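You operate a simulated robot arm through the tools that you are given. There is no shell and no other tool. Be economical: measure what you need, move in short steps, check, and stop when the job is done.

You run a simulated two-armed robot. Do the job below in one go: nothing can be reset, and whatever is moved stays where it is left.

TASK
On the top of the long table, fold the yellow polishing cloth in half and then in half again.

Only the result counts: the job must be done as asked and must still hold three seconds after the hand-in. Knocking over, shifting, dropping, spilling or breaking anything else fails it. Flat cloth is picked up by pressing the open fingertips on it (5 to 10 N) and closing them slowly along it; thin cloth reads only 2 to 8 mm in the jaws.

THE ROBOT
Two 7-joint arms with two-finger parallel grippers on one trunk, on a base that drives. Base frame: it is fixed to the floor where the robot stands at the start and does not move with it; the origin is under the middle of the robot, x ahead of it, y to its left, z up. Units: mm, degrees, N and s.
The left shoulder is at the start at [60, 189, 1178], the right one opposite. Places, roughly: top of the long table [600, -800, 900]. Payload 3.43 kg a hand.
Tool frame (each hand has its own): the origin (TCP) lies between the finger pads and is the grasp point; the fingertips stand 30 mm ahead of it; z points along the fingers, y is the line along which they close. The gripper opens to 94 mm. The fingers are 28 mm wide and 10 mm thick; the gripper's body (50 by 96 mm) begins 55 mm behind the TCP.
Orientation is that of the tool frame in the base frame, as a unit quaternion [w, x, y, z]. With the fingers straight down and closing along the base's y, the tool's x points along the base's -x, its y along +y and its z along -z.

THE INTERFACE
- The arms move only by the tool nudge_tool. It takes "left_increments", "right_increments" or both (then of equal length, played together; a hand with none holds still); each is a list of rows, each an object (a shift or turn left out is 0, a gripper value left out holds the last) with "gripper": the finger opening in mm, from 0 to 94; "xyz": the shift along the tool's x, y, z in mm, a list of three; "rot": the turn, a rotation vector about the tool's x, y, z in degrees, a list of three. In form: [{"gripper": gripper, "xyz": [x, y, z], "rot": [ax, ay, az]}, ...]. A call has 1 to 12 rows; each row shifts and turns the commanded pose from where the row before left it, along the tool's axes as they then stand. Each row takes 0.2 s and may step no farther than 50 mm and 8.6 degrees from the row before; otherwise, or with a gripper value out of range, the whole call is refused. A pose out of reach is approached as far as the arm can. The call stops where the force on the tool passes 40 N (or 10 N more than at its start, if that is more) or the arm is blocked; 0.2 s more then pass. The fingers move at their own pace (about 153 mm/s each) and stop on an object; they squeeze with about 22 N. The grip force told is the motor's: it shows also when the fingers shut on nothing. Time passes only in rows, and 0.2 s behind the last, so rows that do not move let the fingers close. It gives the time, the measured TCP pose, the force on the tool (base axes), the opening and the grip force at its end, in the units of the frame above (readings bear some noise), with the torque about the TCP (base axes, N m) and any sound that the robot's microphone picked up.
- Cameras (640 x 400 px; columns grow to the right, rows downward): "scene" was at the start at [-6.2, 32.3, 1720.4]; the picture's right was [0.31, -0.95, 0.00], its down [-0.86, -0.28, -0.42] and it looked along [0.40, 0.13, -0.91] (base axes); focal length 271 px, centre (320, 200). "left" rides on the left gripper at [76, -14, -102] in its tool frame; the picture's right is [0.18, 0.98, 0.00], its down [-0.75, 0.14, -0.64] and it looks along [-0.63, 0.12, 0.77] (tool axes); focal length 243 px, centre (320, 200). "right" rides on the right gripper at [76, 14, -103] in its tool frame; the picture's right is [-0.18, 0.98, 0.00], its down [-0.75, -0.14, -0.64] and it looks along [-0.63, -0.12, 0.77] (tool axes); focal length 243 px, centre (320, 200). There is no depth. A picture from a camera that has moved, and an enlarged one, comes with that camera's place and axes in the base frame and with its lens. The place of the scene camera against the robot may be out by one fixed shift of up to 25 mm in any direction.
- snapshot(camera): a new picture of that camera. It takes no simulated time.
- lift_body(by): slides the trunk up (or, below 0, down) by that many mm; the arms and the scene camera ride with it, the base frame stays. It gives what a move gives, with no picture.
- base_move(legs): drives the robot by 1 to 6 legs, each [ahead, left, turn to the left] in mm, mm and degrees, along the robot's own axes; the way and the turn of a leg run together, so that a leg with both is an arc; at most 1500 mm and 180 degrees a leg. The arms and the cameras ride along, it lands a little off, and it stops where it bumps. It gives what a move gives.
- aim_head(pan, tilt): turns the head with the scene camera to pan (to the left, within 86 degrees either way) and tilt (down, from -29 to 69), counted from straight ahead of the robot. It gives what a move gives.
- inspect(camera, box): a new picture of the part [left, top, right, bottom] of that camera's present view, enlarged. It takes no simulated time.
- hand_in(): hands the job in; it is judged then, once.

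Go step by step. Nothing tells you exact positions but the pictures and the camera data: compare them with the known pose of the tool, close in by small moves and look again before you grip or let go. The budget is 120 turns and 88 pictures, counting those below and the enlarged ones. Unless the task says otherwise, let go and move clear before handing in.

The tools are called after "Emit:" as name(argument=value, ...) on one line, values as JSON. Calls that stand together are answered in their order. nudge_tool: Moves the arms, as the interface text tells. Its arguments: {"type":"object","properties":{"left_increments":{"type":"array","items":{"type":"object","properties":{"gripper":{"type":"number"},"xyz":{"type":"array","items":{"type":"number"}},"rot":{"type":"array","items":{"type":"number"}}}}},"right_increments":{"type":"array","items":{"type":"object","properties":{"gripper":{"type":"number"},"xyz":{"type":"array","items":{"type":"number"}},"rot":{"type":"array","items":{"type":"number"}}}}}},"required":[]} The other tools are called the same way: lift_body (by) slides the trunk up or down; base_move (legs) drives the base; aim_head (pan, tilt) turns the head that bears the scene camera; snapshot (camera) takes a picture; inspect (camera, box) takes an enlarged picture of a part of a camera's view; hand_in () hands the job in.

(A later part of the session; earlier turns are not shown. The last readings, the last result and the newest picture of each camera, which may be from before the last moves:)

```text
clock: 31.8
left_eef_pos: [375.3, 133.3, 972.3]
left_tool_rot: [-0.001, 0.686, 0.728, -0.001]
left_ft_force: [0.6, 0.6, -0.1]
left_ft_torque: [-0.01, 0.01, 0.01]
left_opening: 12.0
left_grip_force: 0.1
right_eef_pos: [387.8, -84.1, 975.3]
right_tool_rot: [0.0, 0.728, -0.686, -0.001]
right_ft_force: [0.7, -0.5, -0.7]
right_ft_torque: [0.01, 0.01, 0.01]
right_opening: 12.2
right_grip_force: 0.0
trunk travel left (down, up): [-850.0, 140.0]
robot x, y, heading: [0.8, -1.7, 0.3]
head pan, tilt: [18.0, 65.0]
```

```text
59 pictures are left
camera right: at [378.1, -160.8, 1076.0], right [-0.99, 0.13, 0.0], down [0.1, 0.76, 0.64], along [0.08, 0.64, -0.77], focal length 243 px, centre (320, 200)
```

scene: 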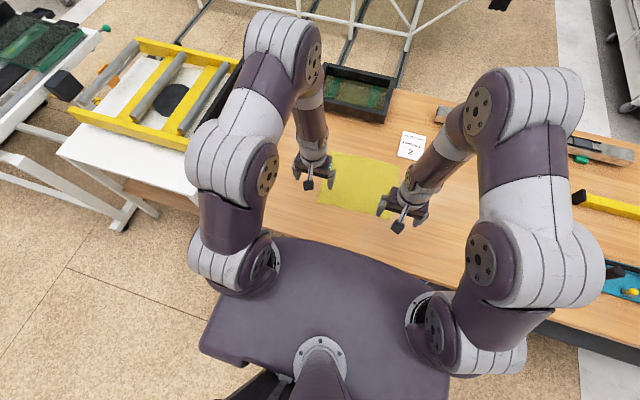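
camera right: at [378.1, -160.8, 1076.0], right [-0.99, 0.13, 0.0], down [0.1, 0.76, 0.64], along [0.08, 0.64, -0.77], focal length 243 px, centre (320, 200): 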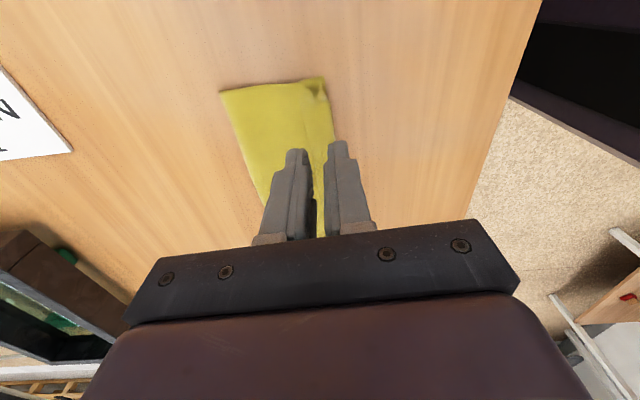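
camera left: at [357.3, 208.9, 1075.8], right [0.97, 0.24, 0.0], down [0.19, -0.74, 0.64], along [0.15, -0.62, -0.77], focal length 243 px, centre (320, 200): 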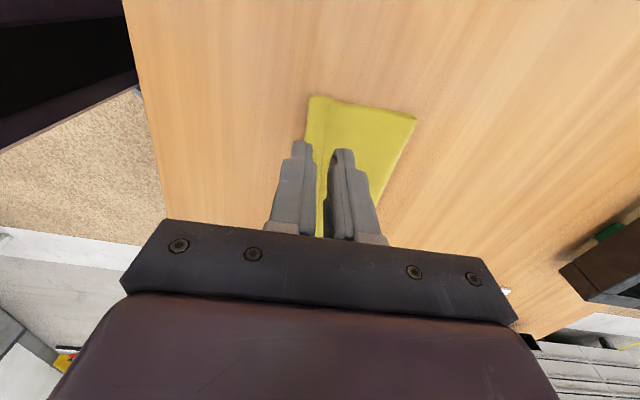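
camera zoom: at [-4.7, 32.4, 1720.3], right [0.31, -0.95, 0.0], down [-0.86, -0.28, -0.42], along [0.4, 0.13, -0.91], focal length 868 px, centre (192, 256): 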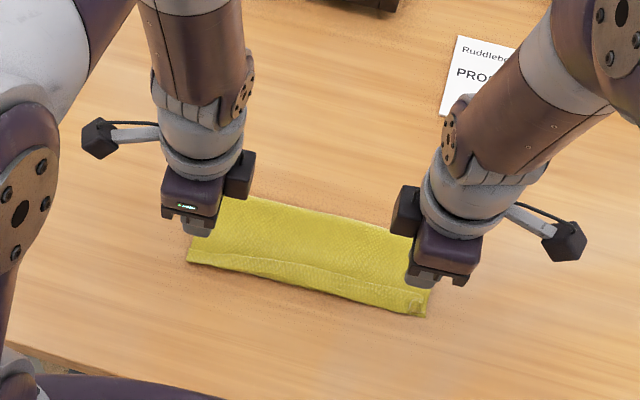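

The first fold is in place. I lift and part the hands to judge how well edges match.

Emit:
nudge_tool(left_increments=[{"xyz": [40, 0, -20]}, {"xyz": [40, 0, -20]}, {}], right_increments=[{"xyz": [40, 0, -20]}, {"xyz": [40, 0, -20]}, {}])

Emit:
inspect(camera="scene", box=[300, 150, 420, 225])

Emit:
inspect(camera="left", box=[240, 80, 440, 205])

Emit:
inspect(camera="right", box=[200, 80, 400, 205])

```text
clock: 32.6
left_eef_pos: [369.1, 212.6, 1012.2]
left_tool_rot: [0.001, 0.686, 0.728, -0.001]
left_ft_force: [-0.4, 0.8, 0.2]
left_ft_torque: [0.03, 0.02, 0.0]
left_opening: 12.1
left_grip_force: 0.0
right_eef_pos: [393.2, -164.7, 1017.8]
right_tool_rot: [0.0, 0.728, -0.686, 0.0]
right_ft_force: [0.2, 1.0, -0.5]
right_ft_torque: [0.02, 0.03, -0.03]
right_opening: 11.9
right_grip_force: 0.0
trunk travel left (down, up): [-850.0, 140.0]
robot x, y, heading: [-2.1, -3.5, -0.1]
head pan, tilt: [18.0, 65.0]
```

```text
5.33 times, centred on (360, 188) of scene
camera zoom: at [-5.3, 32.3, 1720.4], right [0.31, -0.95, 0.0], down [-0.86, -0.28, -0.42], along [0.4, 0.13, -0.91], focal length 1447 px, centre (107, 267)
```

zoom: 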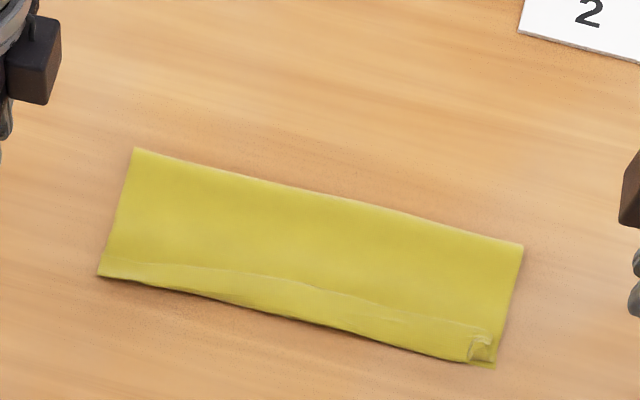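

```text
3.20 times, centred on (340, 142) of left
camera zoom: at [350.0, 289.3, 1115.6], right [0.97, 0.24, 0.0], down [0.19, -0.74, 0.64], along [0.15, -0.62, -0.77], focal length 776 px, centre (256, 384)
```

zoom: 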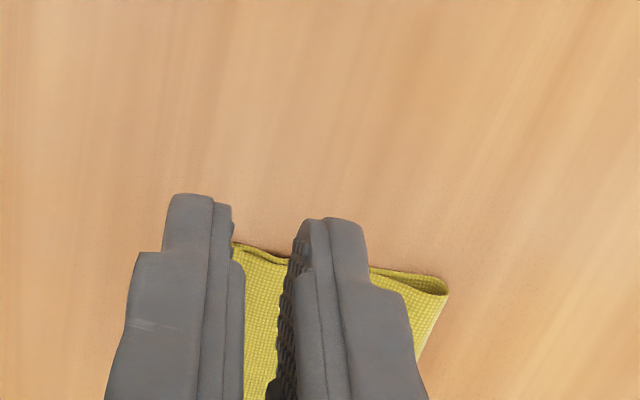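

```text
3.20 times, centred on (300, 142) of right
camera zoom: at [384.2, -241.1, 1118.6], right [-0.99, 0.13, 0.0], down [0.1, 0.76, 0.64], along [0.08, 0.64, -0.77], focal length 776 px, centre (384, 384)
```

zoom: 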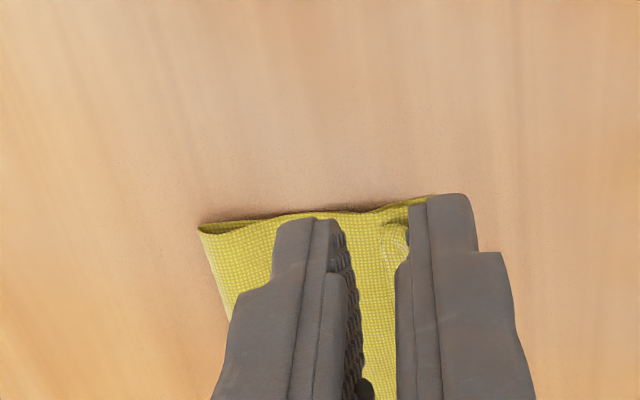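

The near edge shows a narrow strip; I need to see whether it's a turned-back hem. Moving the left hand for a close view.

Emit:
nudge_tool(left_increments=[{"xyz": [-5, 42, 20]}, {"xyz": [-5, 42, 20]}, {"xyz": [-5, 20, 30]}, {}])

Emit:
inspect(camera="left", box=[80, 60, 320, 210])

Emit:
inspect(camera="scene", box=[310, 180, 400, 236])

```text
clock: 33.6
left_eef_pos: [474.2, 207.5, 941.5]
left_tool_rot: [0.001, 0.686, 0.727, 0.0]
left_ft_force: [-0.3, -0.1, -0.8]
left_ft_torque: [0.01, -0.01, -0.02]
left_opening: 12.0
left_grip_force: 0.1
right_eef_pos: [392.2, -164.8, 1017.4]
right_tool_rot: [0.0, 0.728, -0.686, 0.001]
right_ft_force: [0.8, 0.3, 0.0]
right_ft_torque: [0.02, 0.01, 0.0]
right_opening: 12.0
right_grip_force: 0.1
trunk travel left (down, up): [-850.0, 140.0]
robot x, y, heading: [-0.1, -2.6, 0.2]
head pan, tilt: [18.0, 65.0]
```

```text
2.67 times, centred on (200, 135) of left
camera zoom: at [455.9, 282.7, 1044.5], right [0.97, 0.24, 0.0], down [0.19, -0.74, 0.64], along [0.16, -0.62, -0.77], focal length 647 px, centre (640, 373)
```

zoom: 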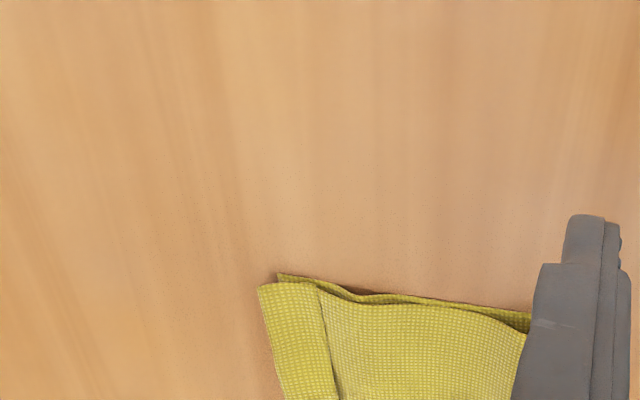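

```text
7.11 times, centred on (355, 208) of scene
camera zoom: at [-6.7, 32.2, 1720.4], right [0.31, -0.95, 0.0], down [-0.86, -0.28, -0.42], along [0.4, 0.13, -0.91], focal length 1930 px, centre (71, 143)
```

zoom: 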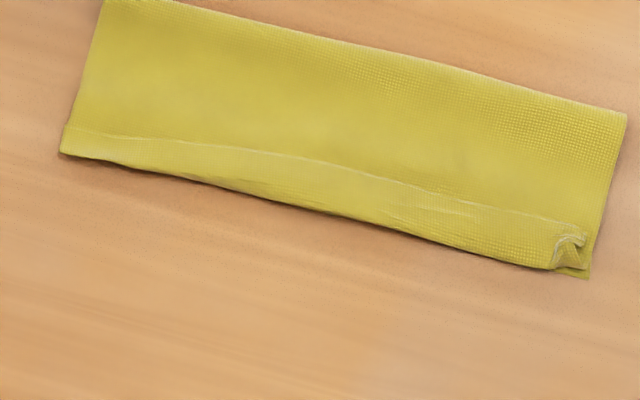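

Emit:
inspect(camera="left", box=[165, 155, 245, 205])

Emit:
nudge_tool(right_increments=[{"xyz": [5, -40, 25]}, {"xyz": [5, -40, 25]}, {"xyz": [0, -20, 25]}, {}])

Emit:
inspect(camera="right", box=[320, 100, 480, 200])

```text
8.00 times, centred on (205, 180) of left
camera zoom: at [455.9, 282.7, 1044.5], right [0.97, 0.24, 0.0], down [0.19, -0.74, 0.64], along [0.16, -0.62, -0.77], focal length 1941 px, centre (1240, 360)
```

zoom: 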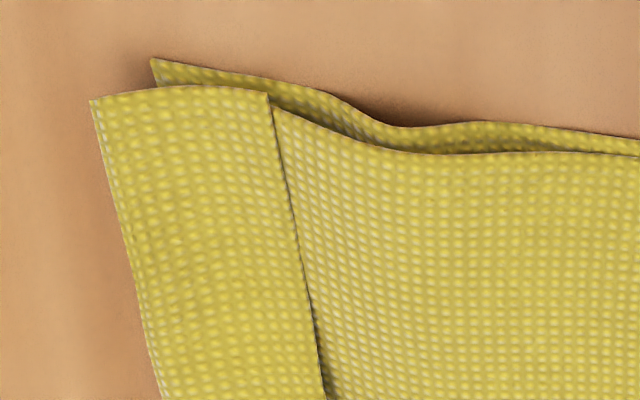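

```text
clock: 34.6
left_eef_pos: [473.5, 206.9, 941.0]
left_tool_rot: [0.0, 0.686, 0.728, 0.0]
left_ft_force: [0.4, 0.1, 0.5]
left_ft_torque: [-0.02, -0.01, 0.0]
left_opening: 12.1
left_grip_force: 0.0
right_eef_pos: [493.1, -168.7, 938.5]
right_tool_rot: [0.0, 0.729, -0.685, 0.0]
right_ft_force: [-1.0, 0.7, 0.4]
right_ft_torque: [-0.04, 0.0, 0.02]
right_opening: 12.1
right_grip_force: 0.2
trunk travel left (down, up): [-850.0, 140.0]
robot x, y, heading: [-4.8, 1.2, -0.0]
head pan, tilt: [18.0, 65.0]
```

```text
4.00 times, centred on (400, 150) of right
camera zoom: at [483.0, -244.9, 1039.9], right [-0.99, 0.13, 0.0], down [0.1, 0.76, 0.64], along [0.08, 0.64, -0.77], focal length 970 px, centre (0, 400)
```

zoom: 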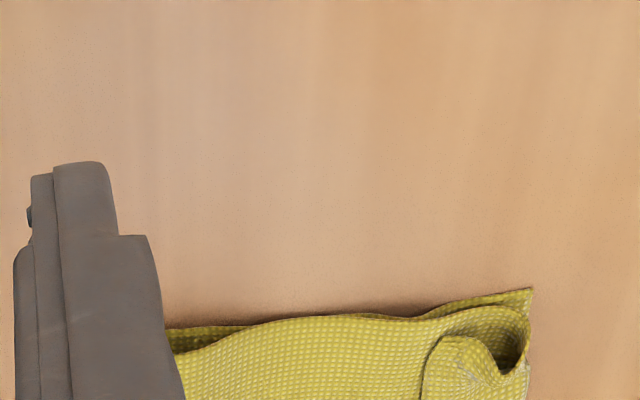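

The narrow strip is a ~15 mm turned-over hem on the top layer; the far edge's raw edge is within ~13 mm of the near edge, so the half fold is sound (strip ≈ x 369–470, y 150 to −104). For the second fold I'll pinch both layers at the middle of the left end with the left hand, outer finger just off the edge; turning the left tool back and parking the right hand away.

Emit:
nudge_tool(left_increments=[{"xyz": [10, 0, -30], "gripper": 40}, {"rot": [0, 0, -8.1]}, {"rot": [0, 0, -8.1]}, {"rot": [0, 0, -8.1]}, {"rot": [0, 0, -8.1]}, {"rot": [0, 0, -8.1]}, {"rot": [0, 0, -8.1]}, {"rot": [0, 0, -8.1]}, {"rot": [0, 0, -8.1]}, {"rot": [0, 0, -8.1]}, {"rot": [0, 0, -8.1]}, {"rot": [0, 0, -8.1]}], right_increments=[{"xyz": [30, 0, -30]}, {"xyz": [30, 0, -30]}, {"xyz": [30, 20, -20]}, {"xyz": [20, 40, 0]}, {"xyz": [0, 40, 0]}, {"xyz": [0, 40, 0]}, {}, {}, {}, {}, {}, {}])

Emit:
snapshot(camera="left")

```text
clock: 37.2
left_eef_pos: [475.1, 214.9, 973.9]
left_tool_rot: [0.0, -0.023, 1.0, -0.001]
left_ft_force: [0.2, 0.6, 0.1]
left_ft_torque: [0.0, 0.0, -0.01]
left_opening: 39.8
left_grip_force: 0.1
right_eef_pos: [357.4, -284.1, 1019.3]
right_tool_rot: [-0.001, 0.728, -0.686, 0.001]
right_ft_force: [0.6, 0.2, 0.8]
right_ft_torque: [-0.01, -0.04, 0.0]
right_opening: 11.7
right_grip_force: 0.1
trunk travel left (down, up): [-850.0, 140.0]
robot x, y, heading: [-0.0, 0.6, -0.1]
head pan, tilt: [18.0, 65.0]
```

```text
51 pictures are left
camera left: at [400.0, 198.1, 1076.6], right [-0.23, 0.97, 0.0], down [0.75, 0.18, 0.64], along [0.62, 0.15, -0.77], focal length 243 px, centre (320, 200)
```

left: 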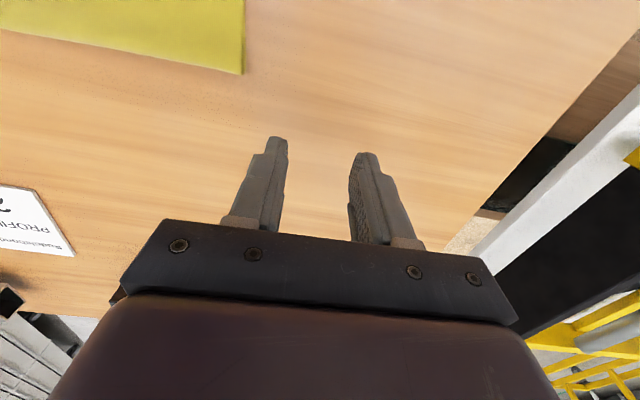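

Now to a point over the left end's middle, with the outer finger just beyond the edge.

Emit:
nudge_tool(left_increments=[{"xyz": [21, -25, 12], "gripper": 30}, {"xyz": [21, -25, 12]}, {"xyz": [20.5, -25, 24]}, {}])

Emit:
snapshot(camera="left")

```text
clock: 38.2
left_eef_pos: [421.1, 135.3, 924.7]
left_tool_rot: [0.0, -0.021, 1.0, -0.001]
left_ft_force: [0.0, 0.3, 0.1]
left_ft_torque: [0.03, 0.01, 0.01]
left_opening: 29.8
left_grip_force: 0.0
right_eef_pos: [356.9, -283.6, 1019.5]
right_tool_rot: [0.0, 0.728, -0.686, 0.0]
right_ft_force: [-1.5, -0.3, -1.8]
right_ft_torque: [-0.01, 0.01, 0.03]
right_opening: 12.0
right_grip_force: 0.0
trunk travel left (down, up): [-850.0, 140.0]
robot x, y, heading: [0.1, -0.3, -0.0]
head pan, tilt: [18.0, 65.0]
```

```text
50 pictures are left
camera left: at [346.2, 118.6, 1028.0], right [-0.23, 0.97, 0.0], down [0.75, 0.18, 0.64], along [0.63, 0.14, -0.77], focal length 243 px, centre (320, 200)
```

left: 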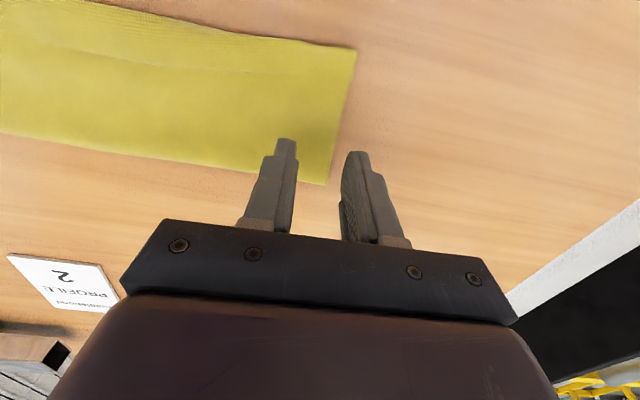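

Alignment good (edge at y≈147, outer finger face ≈150). I tilt 3° so the outer finger is lower, and descend.

Emit:
nudge_tool(left_increments=[{"xyz": [5, 2, 0], "rot": [3, 0, 0]}, {"xyz": [0, 0, 15]}, {"xyz": [0, 0, 14]}, {}, {}])

```text
clock: 39.4
left_eef_pos: [412.5, 135.9, 896.0]
left_tool_rot: [0.0, -0.021, 0.999, -0.026]
left_ft_force: [-0.6, -0.2, 0.7]
left_ft_torque: [0.01, 0.02, 0.0]
left_opening: 30.1
left_grip_force: 0.0
right_eef_pos: [357.2, -284.4, 1019.1]
right_tool_rot: [0.0, 0.728, -0.686, 0.0]
right_ft_force: [0.2, 0.1, -0.9]
right_ft_torque: [-0.01, -0.02, -0.02]
right_opening: 11.9
right_grip_force: 0.0
trunk travel left (down, up): [-850.0, 140.0]
robot x, y, heading: [3.2, -0.3, -0.2]
head pan, tilt: [18.0, 65.0]
```

Emit:
nudge_tool(left_increments=[{"xyz": [0, 0, 1]}, {"xyz": [0, 0, 0.8]}, {}])

Emit:
inspect(camera="left", box=[240, 60, 440, 185])

```text
clock: 40.2
left_eef_pos: [411.9, 137.3, 894.7]
left_tool_rot: [0.001, -0.022, 0.999, -0.027]
left_ft_force: [0.3, -1.1, -0.5]
left_ft_torque: [0.0, 0.03, 0.0]
left_opening: 30.2
left_grip_force: 0.0
right_eef_pos: [356.2, -285.0, 1018.4]
right_tool_rot: [0.0, 0.728, -0.686, 0.0]
right_ft_force: [0.1, 0.6, -0.1]
right_ft_torque: [0.03, -0.02, 0.01]
right_opening: 12.1
right_grip_force: 0.1
trunk travel left (down, up): [-850.0, 140.0]
robot x, y, heading: [-0.7, 1.9, 0.0]
head pan, tilt: [18.0, 65.0]
```

```text
3.20 times, centred on (340, 122) of left
camera zoom: at [336.8, 125.6, 998.6], right [-0.23, 0.97, -0.05], down [0.75, 0.21, 0.63], along [0.63, 0.1, -0.77], focal length 776 px, centre (256, 448)
```

zoom: 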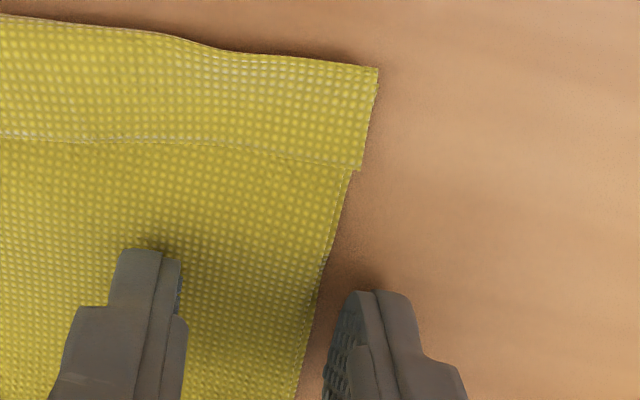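

Emit:
nudge_tool(left_increments=[{"xyz": [0, 0, 0.9]}, {"xyz": [0, 0, 0.8]}, {}])

```text
clock: 41.0
left_eef_pos: [411.2, 137.9, 895.0]
left_tool_rot: [0.0, -0.022, 0.999, -0.027]
left_ft_force: [-1.2, 0.2, 0.4]
left_ft_torque: [0.01, -0.02, 0.01]
left_opening: 30.0
left_grip_force: 0.2
right_eef_pos: [356.0, -283.3, 1019.1]
right_tool_rot: [0.0, 0.728, -0.686, 0.0]
right_ft_force: [0.4, -0.4, 0.0]
right_ft_torque: [-0.05, 0.02, -0.01]
right_opening: 11.9
right_grip_force: 0.2
trunk travel left (down, up): [-850.0, 140.0]
robot x, y, heading: [-0.1, 1.1, 0.1]
head pan, tilt: [18.0, 65.0]
```

Emit:
nudge_tool(left_increments=[{"xyz": [0, 0, 0.8]}, {"xyz": [0, 0, 0.8]}, {}])

```text
clock: 41.8
left_eef_pos: [410.8, 138.4, 891.7]
left_tool_rot: [0.0, -0.022, 0.999, -0.027]
left_ft_force: [0.8, 0.2, 0.4]
left_ft_torque: [0.03, -0.01, 0.01]
left_opening: 30.3
left_grip_force: 0.1
right_eef_pos: [357.0, -283.6, 1018.0]
right_tool_rot: [0.0, 0.728, -0.686, -0.001]
right_ft_force: [-0.5, 0.3, 0.3]
right_ft_torque: [-0.01, -0.01, 0.0]
right_opening: 12.0
right_grip_force: 0.0
trunk travel left (down, up): [-850.0, 140.0]
robot x, y, heading: [2.6, -0.6, 0.1]
head pan, tilt: [18.0, 65.0]
```

Emit:
nudge_tool(left_increments=[{"xyz": [0, 0, 0.8]}, {}])

```text
clock: 42.4
left_eef_pos: [409.5, 137.1, 890.3]
left_tool_rot: [0.001, -0.022, 0.999, -0.027]
left_ft_force: [0.2, 1.0, 3.9]
left_ft_torque: [0.1, 0.02, 0.0]
left_opening: 30.3
left_grip_force: 0.5
right_eef_pos: [355.9, -284.2, 1020.1]
right_tool_rot: [0.0, 0.728, -0.686, 0.0]
right_ft_force: [0.0, -0.3, 0.5]
right_ft_torque: [0.0, -0.03, -0.03]
right_opening: 12.1
right_grip_force: 0.1
trunk travel left (down, up): [-850.0, 140.0]
robot x, y, heading: [-0.9, -0.7, -0.0]
head pan, tilt: [18.0, 65.0]
```

The outer finger touches the table. I level a little so the inner finger presses the cloth too.

Emit:
nudge_tool(left_increments=[{"rot": [-1, 0, 0], "xyz": [0, 0, 0.4]}, {}, {}])

```text
clock: 43.2
left_eef_pos: [410.8, 136.8, 889.7]
left_tool_rot: [0.001, -0.022, 1.0, -0.018]
left_ft_force: [1.1, 0.8, 11.0]
left_ft_torque: [0.19, -0.01, -0.03]
left_opening: 30.0
left_grip_force: 0.5
right_eef_pos: [356.6, -283.3, 1019.1]
right_tool_rot: [0.0, 0.727, -0.686, 0.0]
right_ft_force: [-0.5, -0.1, 0.2]
right_ft_torque: [0.02, -0.03, -0.01]
right_opening: 12.0
right_grip_force: 0.0
trunk travel left (down, up): [-850.0, 140.0]
robot x, y, heading: [-0.1, 2.2, 0.2]
head pan, tilt: [18.0, 65.0]
```

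Emit:
nudge_tool(left_increments=[{"rot": [-1, 0, 0]}, {}, {}])

```text
clock: 44.0
left_eef_pos: [411.6, 136.0, 890.6]
left_tool_rot: [0.0, -0.021, 1.0, -0.009]
left_ft_force: [0.4, -0.7, 10.1]
left_ft_torque: [-0.19, -0.06, 0.02]
left_opening: 30.3
left_grip_force: 0.2
right_eef_pos: [355.8, -285.4, 1018.4]
right_tool_rot: [0.0, 0.728, -0.686, 0.0]
right_ft_force: [0.9, -0.5, -0.1]
right_ft_torque: [0.04, 0.02, -0.01]
right_opening: 11.9
right_grip_force: 0.0
trunk travel left (down, up): [-850.0, 140.0]
robot x, y, heading: [2.6, 2.0, 0.4]
head pan, tilt: [18.0, 65.0]
```

Emit:
nudge_tool(left_increments=[{"rot": [0.4, 0, 0], "xyz": [0, 0, 0.25]}, {}, {"gripper": 27}, {"gripper": 24}, {"gripper": 21}, {"gripper": 18}, {"gripper": 15}, {"gripper": 12}, {"gripper": 9}, {"gripper": 6}, {}, {}])

Emit:
inspect(camera="left", box=[240, 60, 440, 185])

```text
clock: 46.6
left_eef_pos: [410.7, 136.0, 891.2]
left_tool_rot: [0.0, -0.021, 1.0, -0.014]
left_ft_force: [0.0, -1.8, 7.8]
left_ft_torque: [-0.04, 0.01, -0.03]
left_opening: 7.4
left_grip_force: 22.4
right_eef_pos: [355.5, -285.3, 1019.6]
right_tool_rot: [-0.001, 0.728, -0.685, 0.0]
right_ft_force: [0.6, -0.9, 0.0]
right_ft_torque: [-0.02, -0.02, -0.01]
right_opening: 12.3
right_grip_force: 0.2
trunk travel left (down, up): [-850.0, 140.0]
robot x, y, heading: [-0.1, 0.2, 0.1]
head pan, tilt: [18.0, 65.0]
```

```text
3.20 times, centred on (340, 122) of left
camera zoom: at [336.0, 122.5, 994.8], right [-0.23, 0.97, -0.03], down [0.75, 0.19, 0.64], along [0.63, 0.13, -0.77], focal length 776 px, centre (256, 448)
```

zoom: 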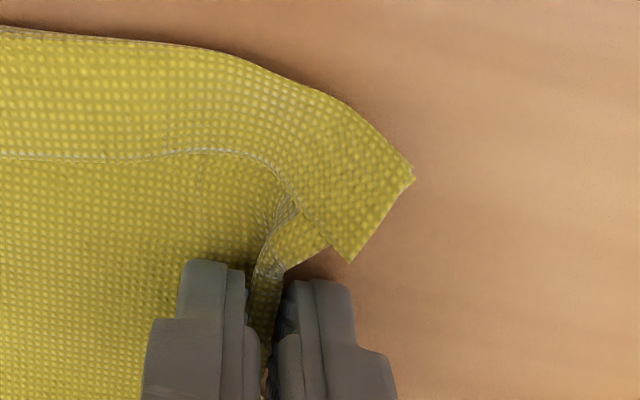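

The jaws stopped at 7.4 mm — both layers are in. Close fully and lift a little to check.

Emit:
nudge_tool(left_increments=[{"gripper": 0}, {}, {"xyz": [0, -5, -15]}, {"xyz": [0, -10, -20]}, {"xyz": [0, -10, -15]}, {}])

Emit:
snapshot(camera="left")

Emit:
inspect(camera="scene", box=[280, 140, 440, 240])

```text
clock: 48.0
left_eef_pos: [412.0, 114.1, 940.4]
left_tool_rot: [0.0, -0.021, 1.0, -0.013]
left_ft_force: [0.1, -0.4, -1.1]
left_ft_torque: [0.01, 0.0, -0.05]
left_opening: 6.8
left_grip_force: 22.3
right_eef_pos: [357.5, -283.2, 1019.5]
right_tool_rot: [0.001, 0.728, -0.686, 0.0]
right_ft_force: [0.7, 0.1, 0.3]
right_ft_torque: [0.03, 0.03, 0.02]
right_opening: 11.8
right_grip_force: 0.1
trunk travel left (down, up): [-850.0, 140.0]
robot x, y, heading: [-1.2, -0.3, -0.1]
head pan, tilt: [18.0, 65.0]
```

```text
47 pictures are left
camera left: at [336.7, 99.7, 1044.7], right [-0.23, 0.97, -0.03], down [0.75, 0.19, 0.64], along [0.63, 0.13, -0.77], focal length 243 px, centre (320, 200)
```

left: 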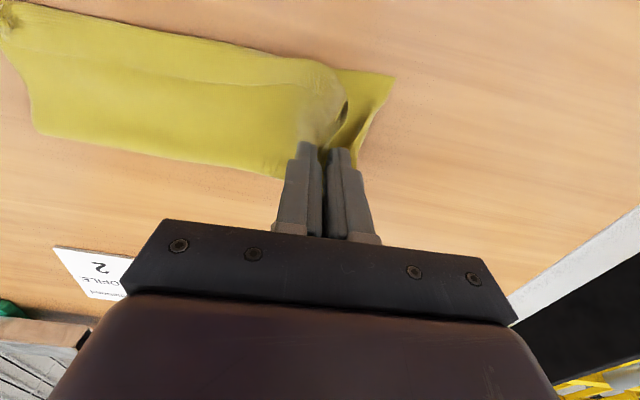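

```text
4.00 times, centred on (360, 190) of scene
camera zoom: at [-6.0, 32.4, 1720.4], right [0.31, -0.95, 0.0], down [-0.86, -0.28, -0.42], along [0.4, 0.13, -0.91], focal length 1085 px, centre (160, 240)
```

zoom: 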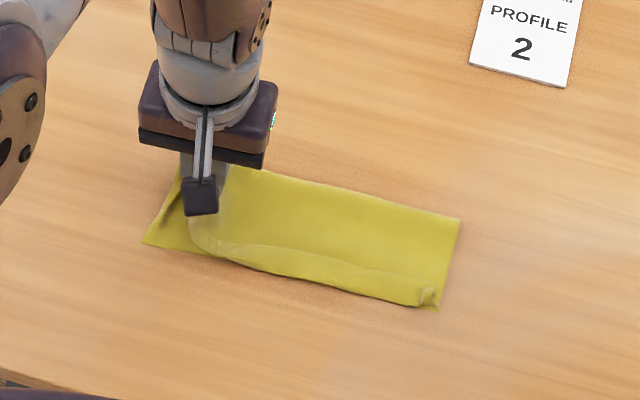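

Emit:
inspect(camera="left", box=[260, 50, 420, 190])

```text
2.86 times, centred on (340, 120) of left
camera zoom: at [336.7, 99.7, 1044.7], right [-0.23, 0.97, -0.03], down [0.75, 0.19, 0.64], along [0.63, 0.13, -0.77], focal length 693 px, centre (263, 429)
```

zoom: 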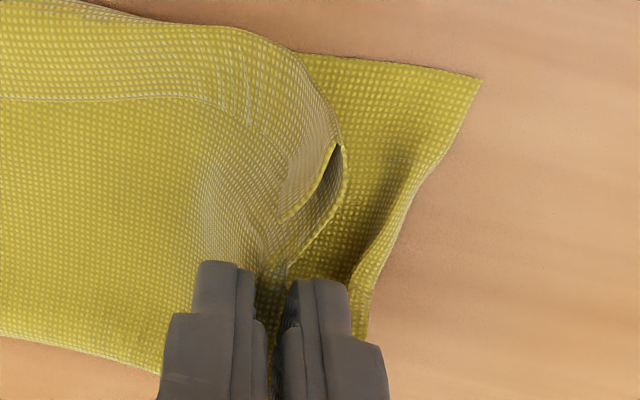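

Emit:
nudge_tool(left_increments=[{"xyz": [0, -10, -20]}, {"xyz": [0, -20, -20]}, {}, {}])

Emit:
inspect(camera="left", box=[240, 40, 440, 190])

Emit:
inspect(camera="scene", box=[280, 140, 440, 240])

```text
clock: 49.0
left_eef_pos: [412.8, 85.0, 979.9]
left_tool_rot: [0.001, -0.021, 1.0, -0.013]
left_ft_force: [0.3, -0.1, -0.9]
left_ft_torque: [0.01, 0.04, 0.0]
left_opening: 7.4
left_grip_force: 21.8
right_eef_pos: [356.4, -282.8, 1018.6]
right_tool_rot: [0.0, 0.728, -0.685, 0.0]
right_ft_force: [0.6, 0.4, 0.0]
right_ft_torque: [0.0, -0.02, 0.02]
right_opening: 11.9
right_grip_force: 0.0
trunk travel left (down, up): [-850.0, 140.0]
robot x, y, heading: [-0.4, -1.4, 0.0]
head pan, tilt: [18.0, 65.0]
```

```text
2.67 times, centred on (340, 115) of left
camera zoom: at [338.4, 70.5, 1084.6], right [-0.23, 0.97, -0.03], down [0.75, 0.19, 0.64], along [0.63, 0.13, -0.77], focal length 647 px, centre (267, 427)
```

zoom: 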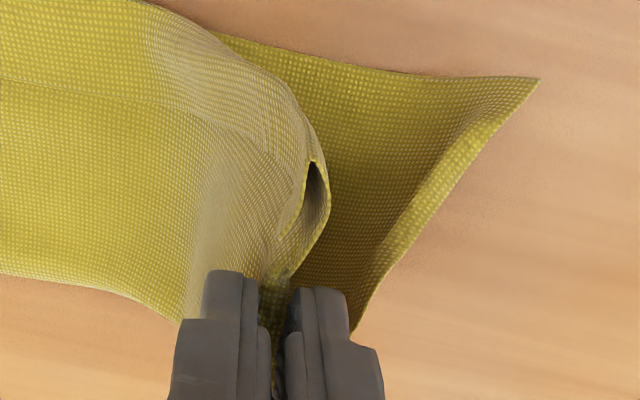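

```text
4.00 times, centred on (360, 190) of scene
camera zoom: at [-6.4, 32.2, 1720.4], right [0.31, -0.95, 0.0], down [-0.86, -0.28, -0.42], along [0.4, 0.13, -0.91], focal length 1085 px, centre (160, 240)
```

zoom: 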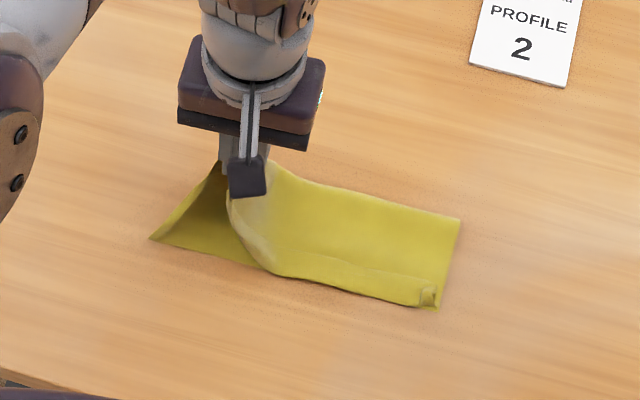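

Both layers appear to be lifting. I continue the arc to the right, pausing above the right end.

Emit:
nudge_tool(left_increments=[{"xyz": [0, -20, -10]}, {"xyz": [0, -22, -6]}, {"xyz": [0, -24, -2]}, {"xyz": [0, -24, 4]}, {"xyz": [0, -24, 10]}, {"xyz": [0, -22, 16]}, {}])

Emit:
snapshot(camera="left")

Emit:
inspect(camera="scene", box=[280, 140, 440, 240])

Emit:
snapshot(camera="right")

```text
clock: 50.6
left_eef_pos: [421.4, -50.4, 973.9]
left_tool_rot: [0.0, -0.022, 1.0, -0.013]
left_ft_force: [0.6, 0.3, 0.0]
left_ft_torque: [0.01, 0.0, 0.02]
left_opening: 7.2
left_grip_force: 21.5
right_eef_pos: [356.0, -283.3, 1019.1]
right_tool_rot: [0.0, 0.728, -0.685, 0.001]
right_ft_force: [0.7, 0.1, -0.3]
right_ft_torque: [0.0, -0.01, -0.01]
right_opening: 12.1
right_grip_force: 0.1
trunk travel left (down, up): [-850.0, 140.0]
robot x, y, heading: [1.7, 4.2, -0.0]
head pan, tilt: [18.0, 65.0]
```

```text
42 pictures are left
camera left: at [345.6, -64.9, 1077.7], right [-0.23, 0.97, -0.03], down [0.75, 0.19, 0.64], along [0.63, 0.13, -0.77], focal length 243 px, centre (320, 200)
```

left: 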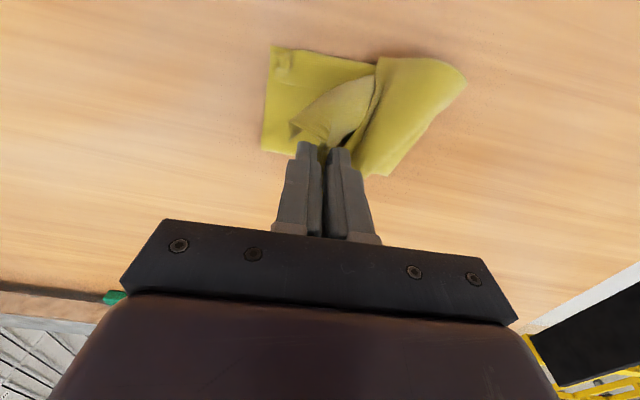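

```text
4.00 times, centred on (360, 190) of scene
camera zoom: at [-6.5, 32.7, 1720.4], right [0.31, -0.95, 0.0], down [-0.86, -0.28, -0.42], along [0.4, 0.13, -0.91], focal length 1085 px, centre (160, 240)
```

zoom: 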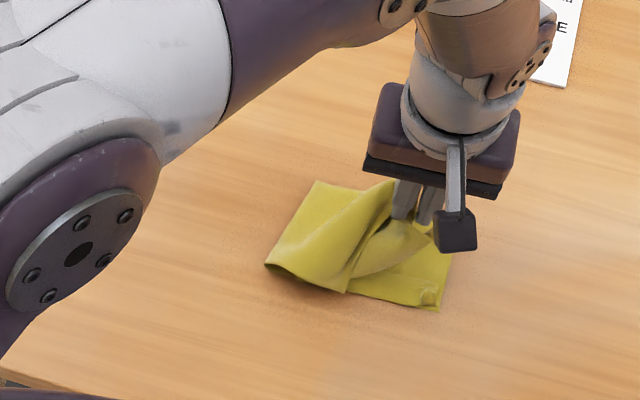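

```text
40 pictures are left
camera right: at [346.5, -359.8, 1120.8], right [-0.99, 0.13, 0.0], down [0.1, 0.76, 0.64], along [0.08, 0.64, -0.77], focal length 243 px, centre (320, 200)
```

right: 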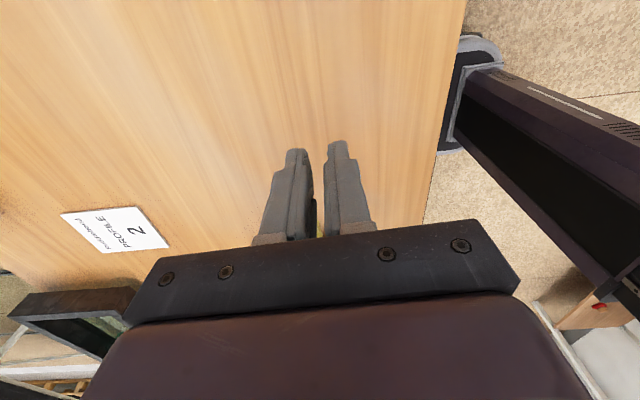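

Both layers came along. Laying the end down near the right edge (y≈ −100).

Emit:
nudge_tool(left_increments=[{"xyz": [0, -18, 16]}, {"xyz": [0, -16, 20]}, {"xyz": [0, -10, 20]}, {"xyz": [0, -3, 18]}, {}])

Emit:
snapshot(camera="left")

Emit:
inspect(camera="scene", box=[300, 150, 420, 225])

```text
clock: 51.8
left_eef_pos: [420.6, -100.2, 902.0]
left_tool_rot: [0.0, -0.022, 1.0, -0.014]
left_ft_force: [-0.5, -0.6, -0.1]
left_ft_torque: [-0.05, 0.01, 0.0]
left_opening: 7.5
left_grip_force: 22.0
right_eef_pos: [356.0, -284.0, 1019.6]
right_tool_rot: [0.0, 0.728, -0.686, 0.001]
right_ft_force: [0.4, -1.1, -0.4]
right_ft_torque: [-0.01, -0.02, -0.02]
right_opening: 12.0
right_grip_force: 0.1
trunk travel left (down, up): [-850.0, 140.0]
robot x, y, heading: [1.3, 1.9, 0.2]
head pan, tilt: [18.0, 65.0]
```

```text
39 pictures are left
camera left: at [345.0, -114.6, 1006.2], right [-0.23, 0.97, -0.03], down [0.75, 0.19, 0.64], along [0.63, 0.13, -0.77], focal length 243 px, centre (320, 200)
```

left: 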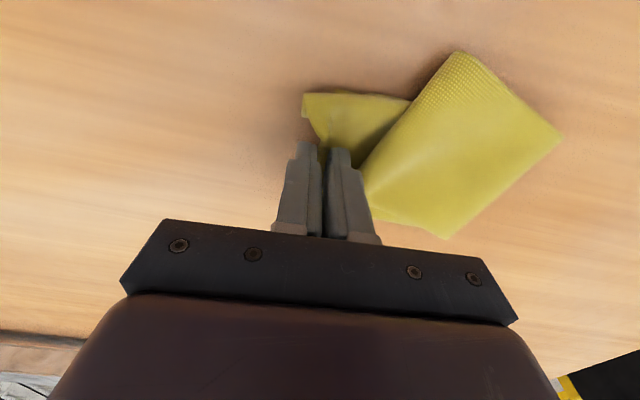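

```text
5.33 times, centred on (360, 188) of scene
camera zoom: at [-6.5, 32.4, 1720.4], right [0.31, -0.95, 0.0], down [-0.86, -0.28, -0.42], along [0.4, 0.13, -0.91], focal length 1447 px, centre (107, 267)
```

zoom: 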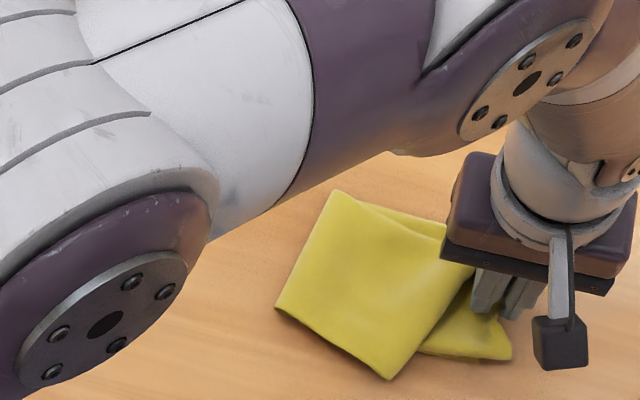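

The flap is skewed about the jaw (near corner lags). I rotate the gripper to swing the flap square before releasing.

Emit:
nudge_tool(left_increments=[{"rot": [0, 0, -8], "xyz": [0, 0, -4]}, {"rot": [0, 0, -8]}, {"rot": [0, 0, -8]}, {"rot": [0, 0, -8]}, {"rot": [0, 0, -8]}, {}])

Emit:
snapshot(camera="left")

Emit:
inspect(camera="scene", box=[300, 150, 420, 225])

```text
clock: 53.2
left_eef_pos: [420.7, -100.7, 905.0]
left_tool_rot: [-0.003, -0.364, 0.931, -0.012]
left_ft_force: [-0.3, 0.3, 0.7]
left_ft_torque: [-0.02, -0.02, 0.01]
left_opening: 7.0
left_grip_force: 22.2
right_eef_pos: [356.0, -283.0, 1019.8]
right_tool_rot: [0.0, 0.727, -0.686, -0.001]
right_ft_force: [1.1, 0.1, -0.4]
right_ft_torque: [-0.01, 0.01, 0.0]
right_opening: 11.9
right_grip_force: 0.0
trunk travel left (down, up): [-850.0, 140.0]
robot x, y, heading: [0.4, -1.3, 0.1]
head pan, tilt: [18.0, 65.0]
```

```text
37 pictures are left
camera left: at [375.3, -158.6, 1009.6], right [-0.8, 0.6, -0.02], down [0.46, 0.63, 0.63], along [0.39, 0.49, -0.78], focal length 243 px, centre (320, 200)
```

left: 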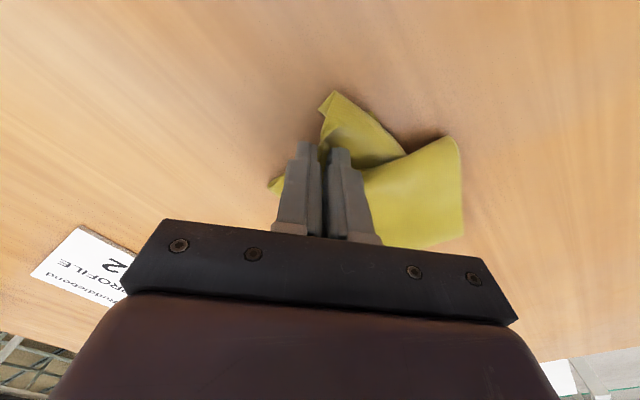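

```text
5.33 times, centred on (360, 188) of scene
camera zoom: at [-6.2, 32.1, 1720.4], right [0.31, -0.95, 0.0], down [-0.86, -0.28, -0.42], along [0.4, 0.13, -0.91], focal length 1447 px, centre (107, 267)
```

zoom: 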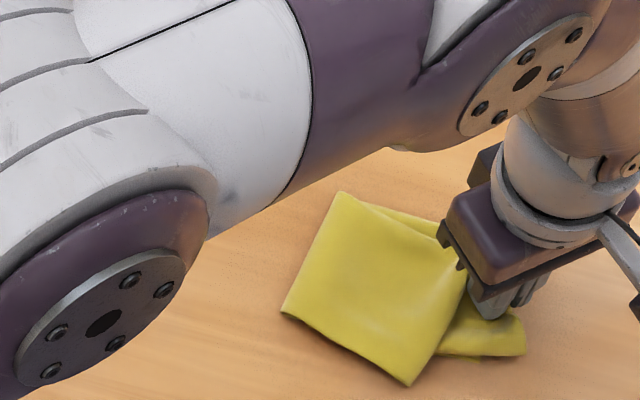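

Better. A bit more rotation and a shift right/forward.

Emit:
nudge_tool(left_increments=[{"xyz": [0, -10, -3]}, {"xyz": [0, -9, 0]}, {"rot": [0, 0, -8]}, {"rot": [0, 0, -8]}, {"rot": [0, 0, -8]}, {}])

Emit:
inspect(camera="scene", box=[300, 150, 420, 225])

```text
clock: 54.6
left_eef_pos: [434.1, -114.4, 908.7]
left_tool_rot: [-0.007, -0.549, 0.835, -0.01]
left_ft_force: [-1.3, -0.4, -0.2]
left_ft_torque: [0.02, -0.02, 0.02]
left_opening: 7.5
left_grip_force: 22.2
right_eef_pos: [356.6, -284.7, 1020.6]
right_tool_rot: [0.0, 0.727, -0.686, 0.0]
right_ft_force: [0.2, 0.2, -0.3]
right_ft_torque: [0.03, 0.0, -0.02]
right_opening: 11.9
right_grip_force: 0.1
trunk travel left (down, up): [-850.0, 140.0]
robot x, y, heading: [0.7, 2.8, -0.1]
head pan, tilt: [18.0, 65.0]
```

```text
5.33 times, centred on (360, 188) of scene
camera zoom: at [-6.3, 32.2, 1720.4], right [0.31, -0.95, 0.0], down [-0.86, -0.28, -0.42], along [0.4, 0.13, -0.91], focal length 1447 px, centre (107, 267)
```

zoom: 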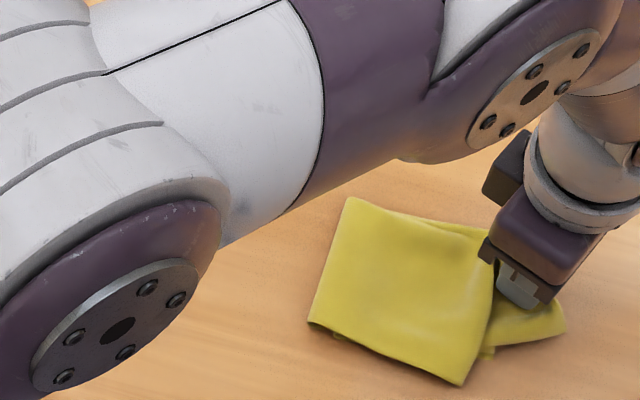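

The flap is squarer, though the lower part got dragged a little. I lower, release, and look at everything.

Emit:
nudge_tool(left_increments=[{"xyz": [0, 0, 8]}, {"gripper": 10}, {"gripper": 16}, {"gripper": 22}, {}, {"xyz": [0, 0, -12]}, {"xyz": [0, 0, -40]}, {"xyz": [0, 0, -40]}, {"xyz": [0, 0, -10]}, {}])

Emit:
snapshot(camera="left")

Emit:
inspect(camera="scene", box=[300, 150, 420, 225])

```text
clock: 56.8
left_eef_pos: [434.3, -112.3, 1004.2]
left_tool_rot: [-0.006, -0.549, 0.836, -0.01]
left_ft_force: [-0.7, 0.7, 0.3]
left_ft_torque: [-0.01, 0.01, -0.02]
left_opening: 22.0
left_grip_force: 0.1
right_eef_pos: [356.9, -284.5, 1018.9]
right_tool_rot: [0.0, 0.728, -0.686, -0.001]
right_ft_force: [0.2, 0.6, 0.4]
right_ft_torque: [0.01, -0.01, -0.03]
right_opening: 12.0
right_grip_force: 0.2
trunk travel left (down, up): [-850.0, 140.0]
robot x, y, heading: [1.1, -2.1, -0.0]
head pan, tilt: [18.0, 65.0]
```

```text
34 pictures are left
camera left: at [416.8, -184.6, 1108.6], right [-0.97, 0.22, -0.01], down [0.17, 0.76, 0.62], along [0.14, 0.61, -0.78], focal length 243 px, centre (320, 200)
```

left: 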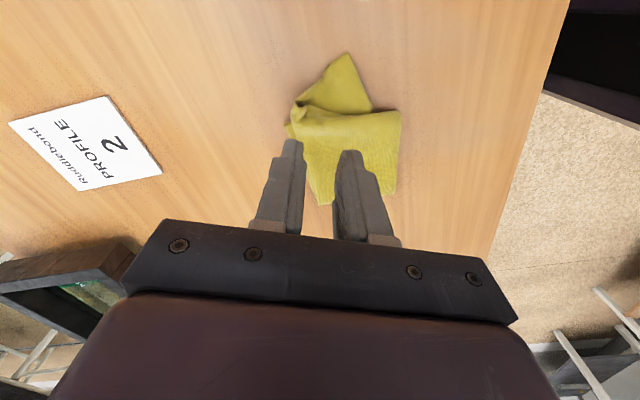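

```text
5.33 times, centred on (360, 188) of scene
camera zoom: at [-6.2, 32.0, 1720.4], right [0.31, -0.95, 0.0], down [-0.86, -0.28, -0.42], along [0.4, 0.13, -0.91], focal length 1447 px, centre (107, 267)
```

zoom: 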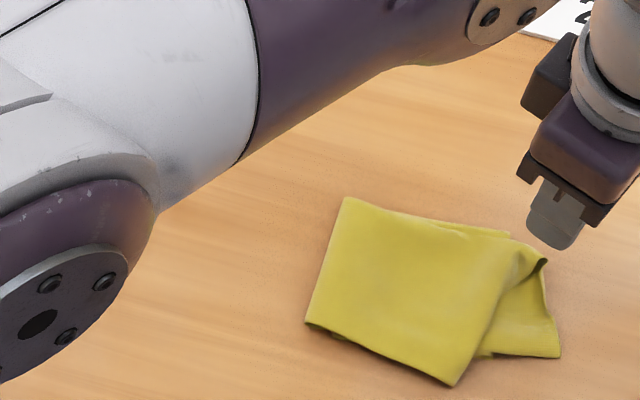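

I clear the left hand for a full view.

Emit:
nudge_tool(left_increments=[{"xyz": [0, 0, -40]}, {"xyz": [-30, 0, -30]}, {"xyz": [-45, 0, 0]}, {"xyz": [-45, 0, 0]}, {"xyz": [-45, 0, 0]}, {"xyz": [-45, 0, 0]}, {"xyz": [-45, 0, 0]}, {}])

Emit:
inspect(camera="scene", box=[340, 170, 420, 230])

```text
clock: 58.6
left_eef_pos: [534.2, 124.2, 1062.5]
left_tool_rot: [-0.005, -0.548, 0.836, -0.011]
left_ft_force: [1.0, 0.0, 0.0]
left_ft_torque: [0.03, 0.02, 0.0]
left_opening: 22.1
left_grip_force: 0.1
right_eef_pos: [356.5, -284.5, 1018.9]
right_tool_rot: [0.0, 0.728, -0.686, 0.0]
right_ft_force: [1.1, -1.1, -0.9]
right_ft_torque: [0.01, -0.02, 0.02]
right_opening: 11.9
right_grip_force: 0.0
trunk travel left (down, up): [-850.0, 140.0]
robot x, y, heading: [-3.1, 0.5, -0.1]
head pan, tilt: [18.0, 65.0]
```

```text
6.67 times, centred on (380, 200) of scene
camera zoom: at [-6.6, 31.3, 1720.4], right [0.31, -0.95, 0.0], down [-0.86, -0.28, -0.42], along [0.4, 0.13, -0.91], focal length 1809 px, centre (-80, 200)
```

zoom: 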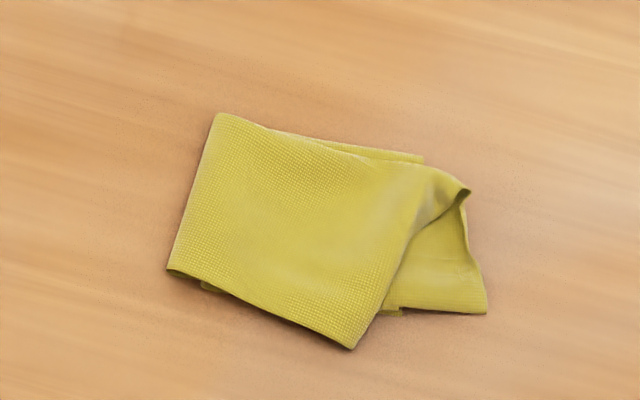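

The second fold is roughly there but skewed: the flap's near raw corner sits at about [360,-90] and should be ~45 mm further right. I'll use the right hand to pinch that corner and swing it square.

Emit:
nudge_tool(right_increments=[{"gripper": 30, "xyz": [-41.8, -6, 18]}, {"xyz": [-41.8, -6, 18]}, {"xyz": [-41.8, -6, 19]}, {"xyz": [-41.8, -6, 19]}, {"xyz": [-41.8, -6, 18]}, {}])

Emit:
snapshot(camera="right")

```text
clock: 60.0
left_eef_pos: [532.1, 122.3, 1062.3]
left_tool_rot: [-0.006, -0.548, 0.836, -0.009]
left_ft_force: [0.2, -0.2, -0.8]
left_ft_torque: [0.02, 0.01, -0.04]
left_opening: 22.1
left_grip_force: 0.1
right_eef_pos: [378.2, -75.7, 925.8]
right_tool_rot: [0.001, 0.728, -0.686, 0.0]
right_ft_force: [0.7, -1.1, -0.8]
right_ft_torque: [0.03, 0.03, 0.0]
right_opening: 30.0
right_grip_force: 0.0
trunk travel left (down, up): [-850.0, 140.0]
robot x, y, heading: [3.2, 0.7, 0.2]
head pan, tilt: [18.0, 65.0]
```

```text
31 pictures are left
camera right: at [367.7, -152.2, 1026.4], right [-0.99, 0.13, 0.0], down [0.1, 0.76, 0.64], along [0.08, 0.64, -0.77], focal length 243 px, centre (320, 200)
```

right: 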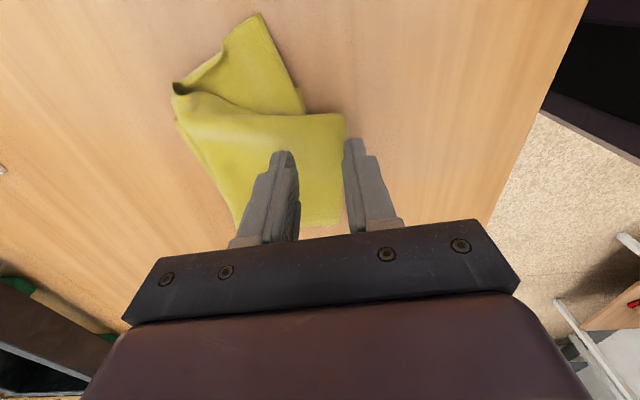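

Corner measured at [358,-90]. Adjusting, tilting slightly, and descending.

Emit:
nudge_tool(right_increments=[{"xyz": [0, 7, 0], "rot": [1.6, 0, 0]}, {"xyz": [0, 0, 16]}, {"xyz": [0, 0, 14]}, {}, {}])

```text
clock: 61.2
left_eef_pos: [532.8, 123.2, 1061.4]
left_tool_rot: [-0.006, -0.549, 0.836, -0.011]
left_ft_force: [0.2, -0.3, 0.0]
left_ft_torque: [0.02, 0.03, 0.05]
left_opening: 21.9
left_grip_force: 0.1
right_eef_pos: [368.9, -77.2, 896.2]
right_tool_rot: [-0.01, 0.728, -0.686, 0.01]
right_ft_force: [0.6, -0.5, 0.7]
right_ft_torque: [0.0, -0.03, -0.03]
right_opening: 30.1
right_grip_force: 0.1
trunk travel left (down, up): [-850.0, 140.0]
robot x, y, heading: [0.8, 2.6, -0.2]
head pan, tilt: [18.0, 65.0]
```

Emit:
nudge_tool(right_increments=[{"xyz": [0, 0, 1]}, {"xyz": [0, 0, 1]}, {"xyz": [0, 0, 0.8]}, {}])

```text
clock: 62.2
left_eef_pos: [534.0, 124.3, 1062.4]
left_tool_rot: [-0.007, -0.548, 0.836, -0.011]
left_ft_force: [0.3, -0.6, 0.0]
left_ft_torque: [-0.02, 0.0, -0.02]
left_opening: 22.0
left_grip_force: 0.0
right_eef_pos: [369.6, -79.0, 892.8]
right_tool_rot: [-0.01, 0.728, -0.686, 0.009]
right_ft_force: [-0.3, 0.1, 1.2]
right_ft_torque: [0.02, -0.06, -0.01]
right_opening: 30.1
right_grip_force: 0.4
trunk travel left (down, up): [-850.0, 140.0]
robot x, y, heading: [0.2, -3.2, -0.0]
head pan, tilt: [18.0, 65.0]
```

Emit:
nudge_tool(right_increments=[{"xyz": [0, 0, 0.7]}, {}])

```text
clock: 62.8
left_eef_pos: [532.1, 123.0, 1061.4]
left_tool_rot: [-0.006, -0.548, 0.836, -0.012]
left_ft_force: [-0.4, 0.5, 0.0]
left_ft_torque: [0.04, 0.0, -0.01]
left_opening: 22.1
left_grip_force: 0.0
right_eef_pos: [370.0, -78.4, 893.2]
right_tool_rot: [-0.011, 0.728, -0.686, 0.01]
right_ft_force: [0.4, -0.1, 11.3]
right_ft_torque: [-0.07, -0.28, -0.01]
right_opening: 30.4
right_grip_force: 0.1
trunk travel left (down, up): [-850.0, 140.0]
robot x, y, heading: [1.3, 4.3, -0.1]
head pan, tilt: [18.0, 65.0]
```

Emit:
nudge_tool(right_increments=[{"rot": [1.5, 0, 0]}, {"xyz": [0, 0, 0.5]}, {}])

```text
clock: 63.6
left_eef_pos: [532.6, 124.4, 1062.0]
left_tool_rot: [-0.007, -0.548, 0.836, -0.011]
left_ft_force: [-0.4, -0.5, -0.8]
left_ft_torque: [0.0, 0.01, 0.0]
left_opening: 21.9
left_grip_force: 0.0
right_eef_pos: [368.2, -77.2, 892.5]
right_tool_rot: [-0.02, 0.727, -0.686, 0.018]
right_ft_force: [0.5, -1.7, 7.0]
right_ft_torque: [-0.05, -0.16, 0.0]
right_opening: 30.3
right_grip_force: 0.7
trunk travel left (down, up): [-850.0, 140.0]
robot x, y, heading: [3.2, -0.5, 0.2]
head pan, tilt: [18.0, 65.0]
```

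Emit:
nudge_tool(right_increments=[{"rot": [1.5, 0, 0]}, {"xyz": [0, 0, 0.6]}, {}])

```text
clock: 64.4
left_eef_pos: [531.9, 123.2, 1062.7]
left_tool_rot: [-0.006, -0.549, 0.836, -0.011]
left_ft_force: [-0.6, 1.0, 0.2]
left_ft_torque: [0.01, -0.01, 0.02]
left_opening: 22.0
left_grip_force: 0.1
right_eef_pos: [368.4, -78.2, 891.2]
right_tool_rot: [-0.03, 0.728, -0.685, 0.028]
right_ft_force: [-2.8, -0.9, 9.8]
right_ft_torque: [-0.04, -0.19, -0.02]
right_opening: 29.5
right_grip_force: 0.1
trunk travel left (down, up): [-850.0, 140.0]
robot x, y, heading: [1.6, 0.3, 0.0]
head pan, tilt: [18.0, 65.0]
```

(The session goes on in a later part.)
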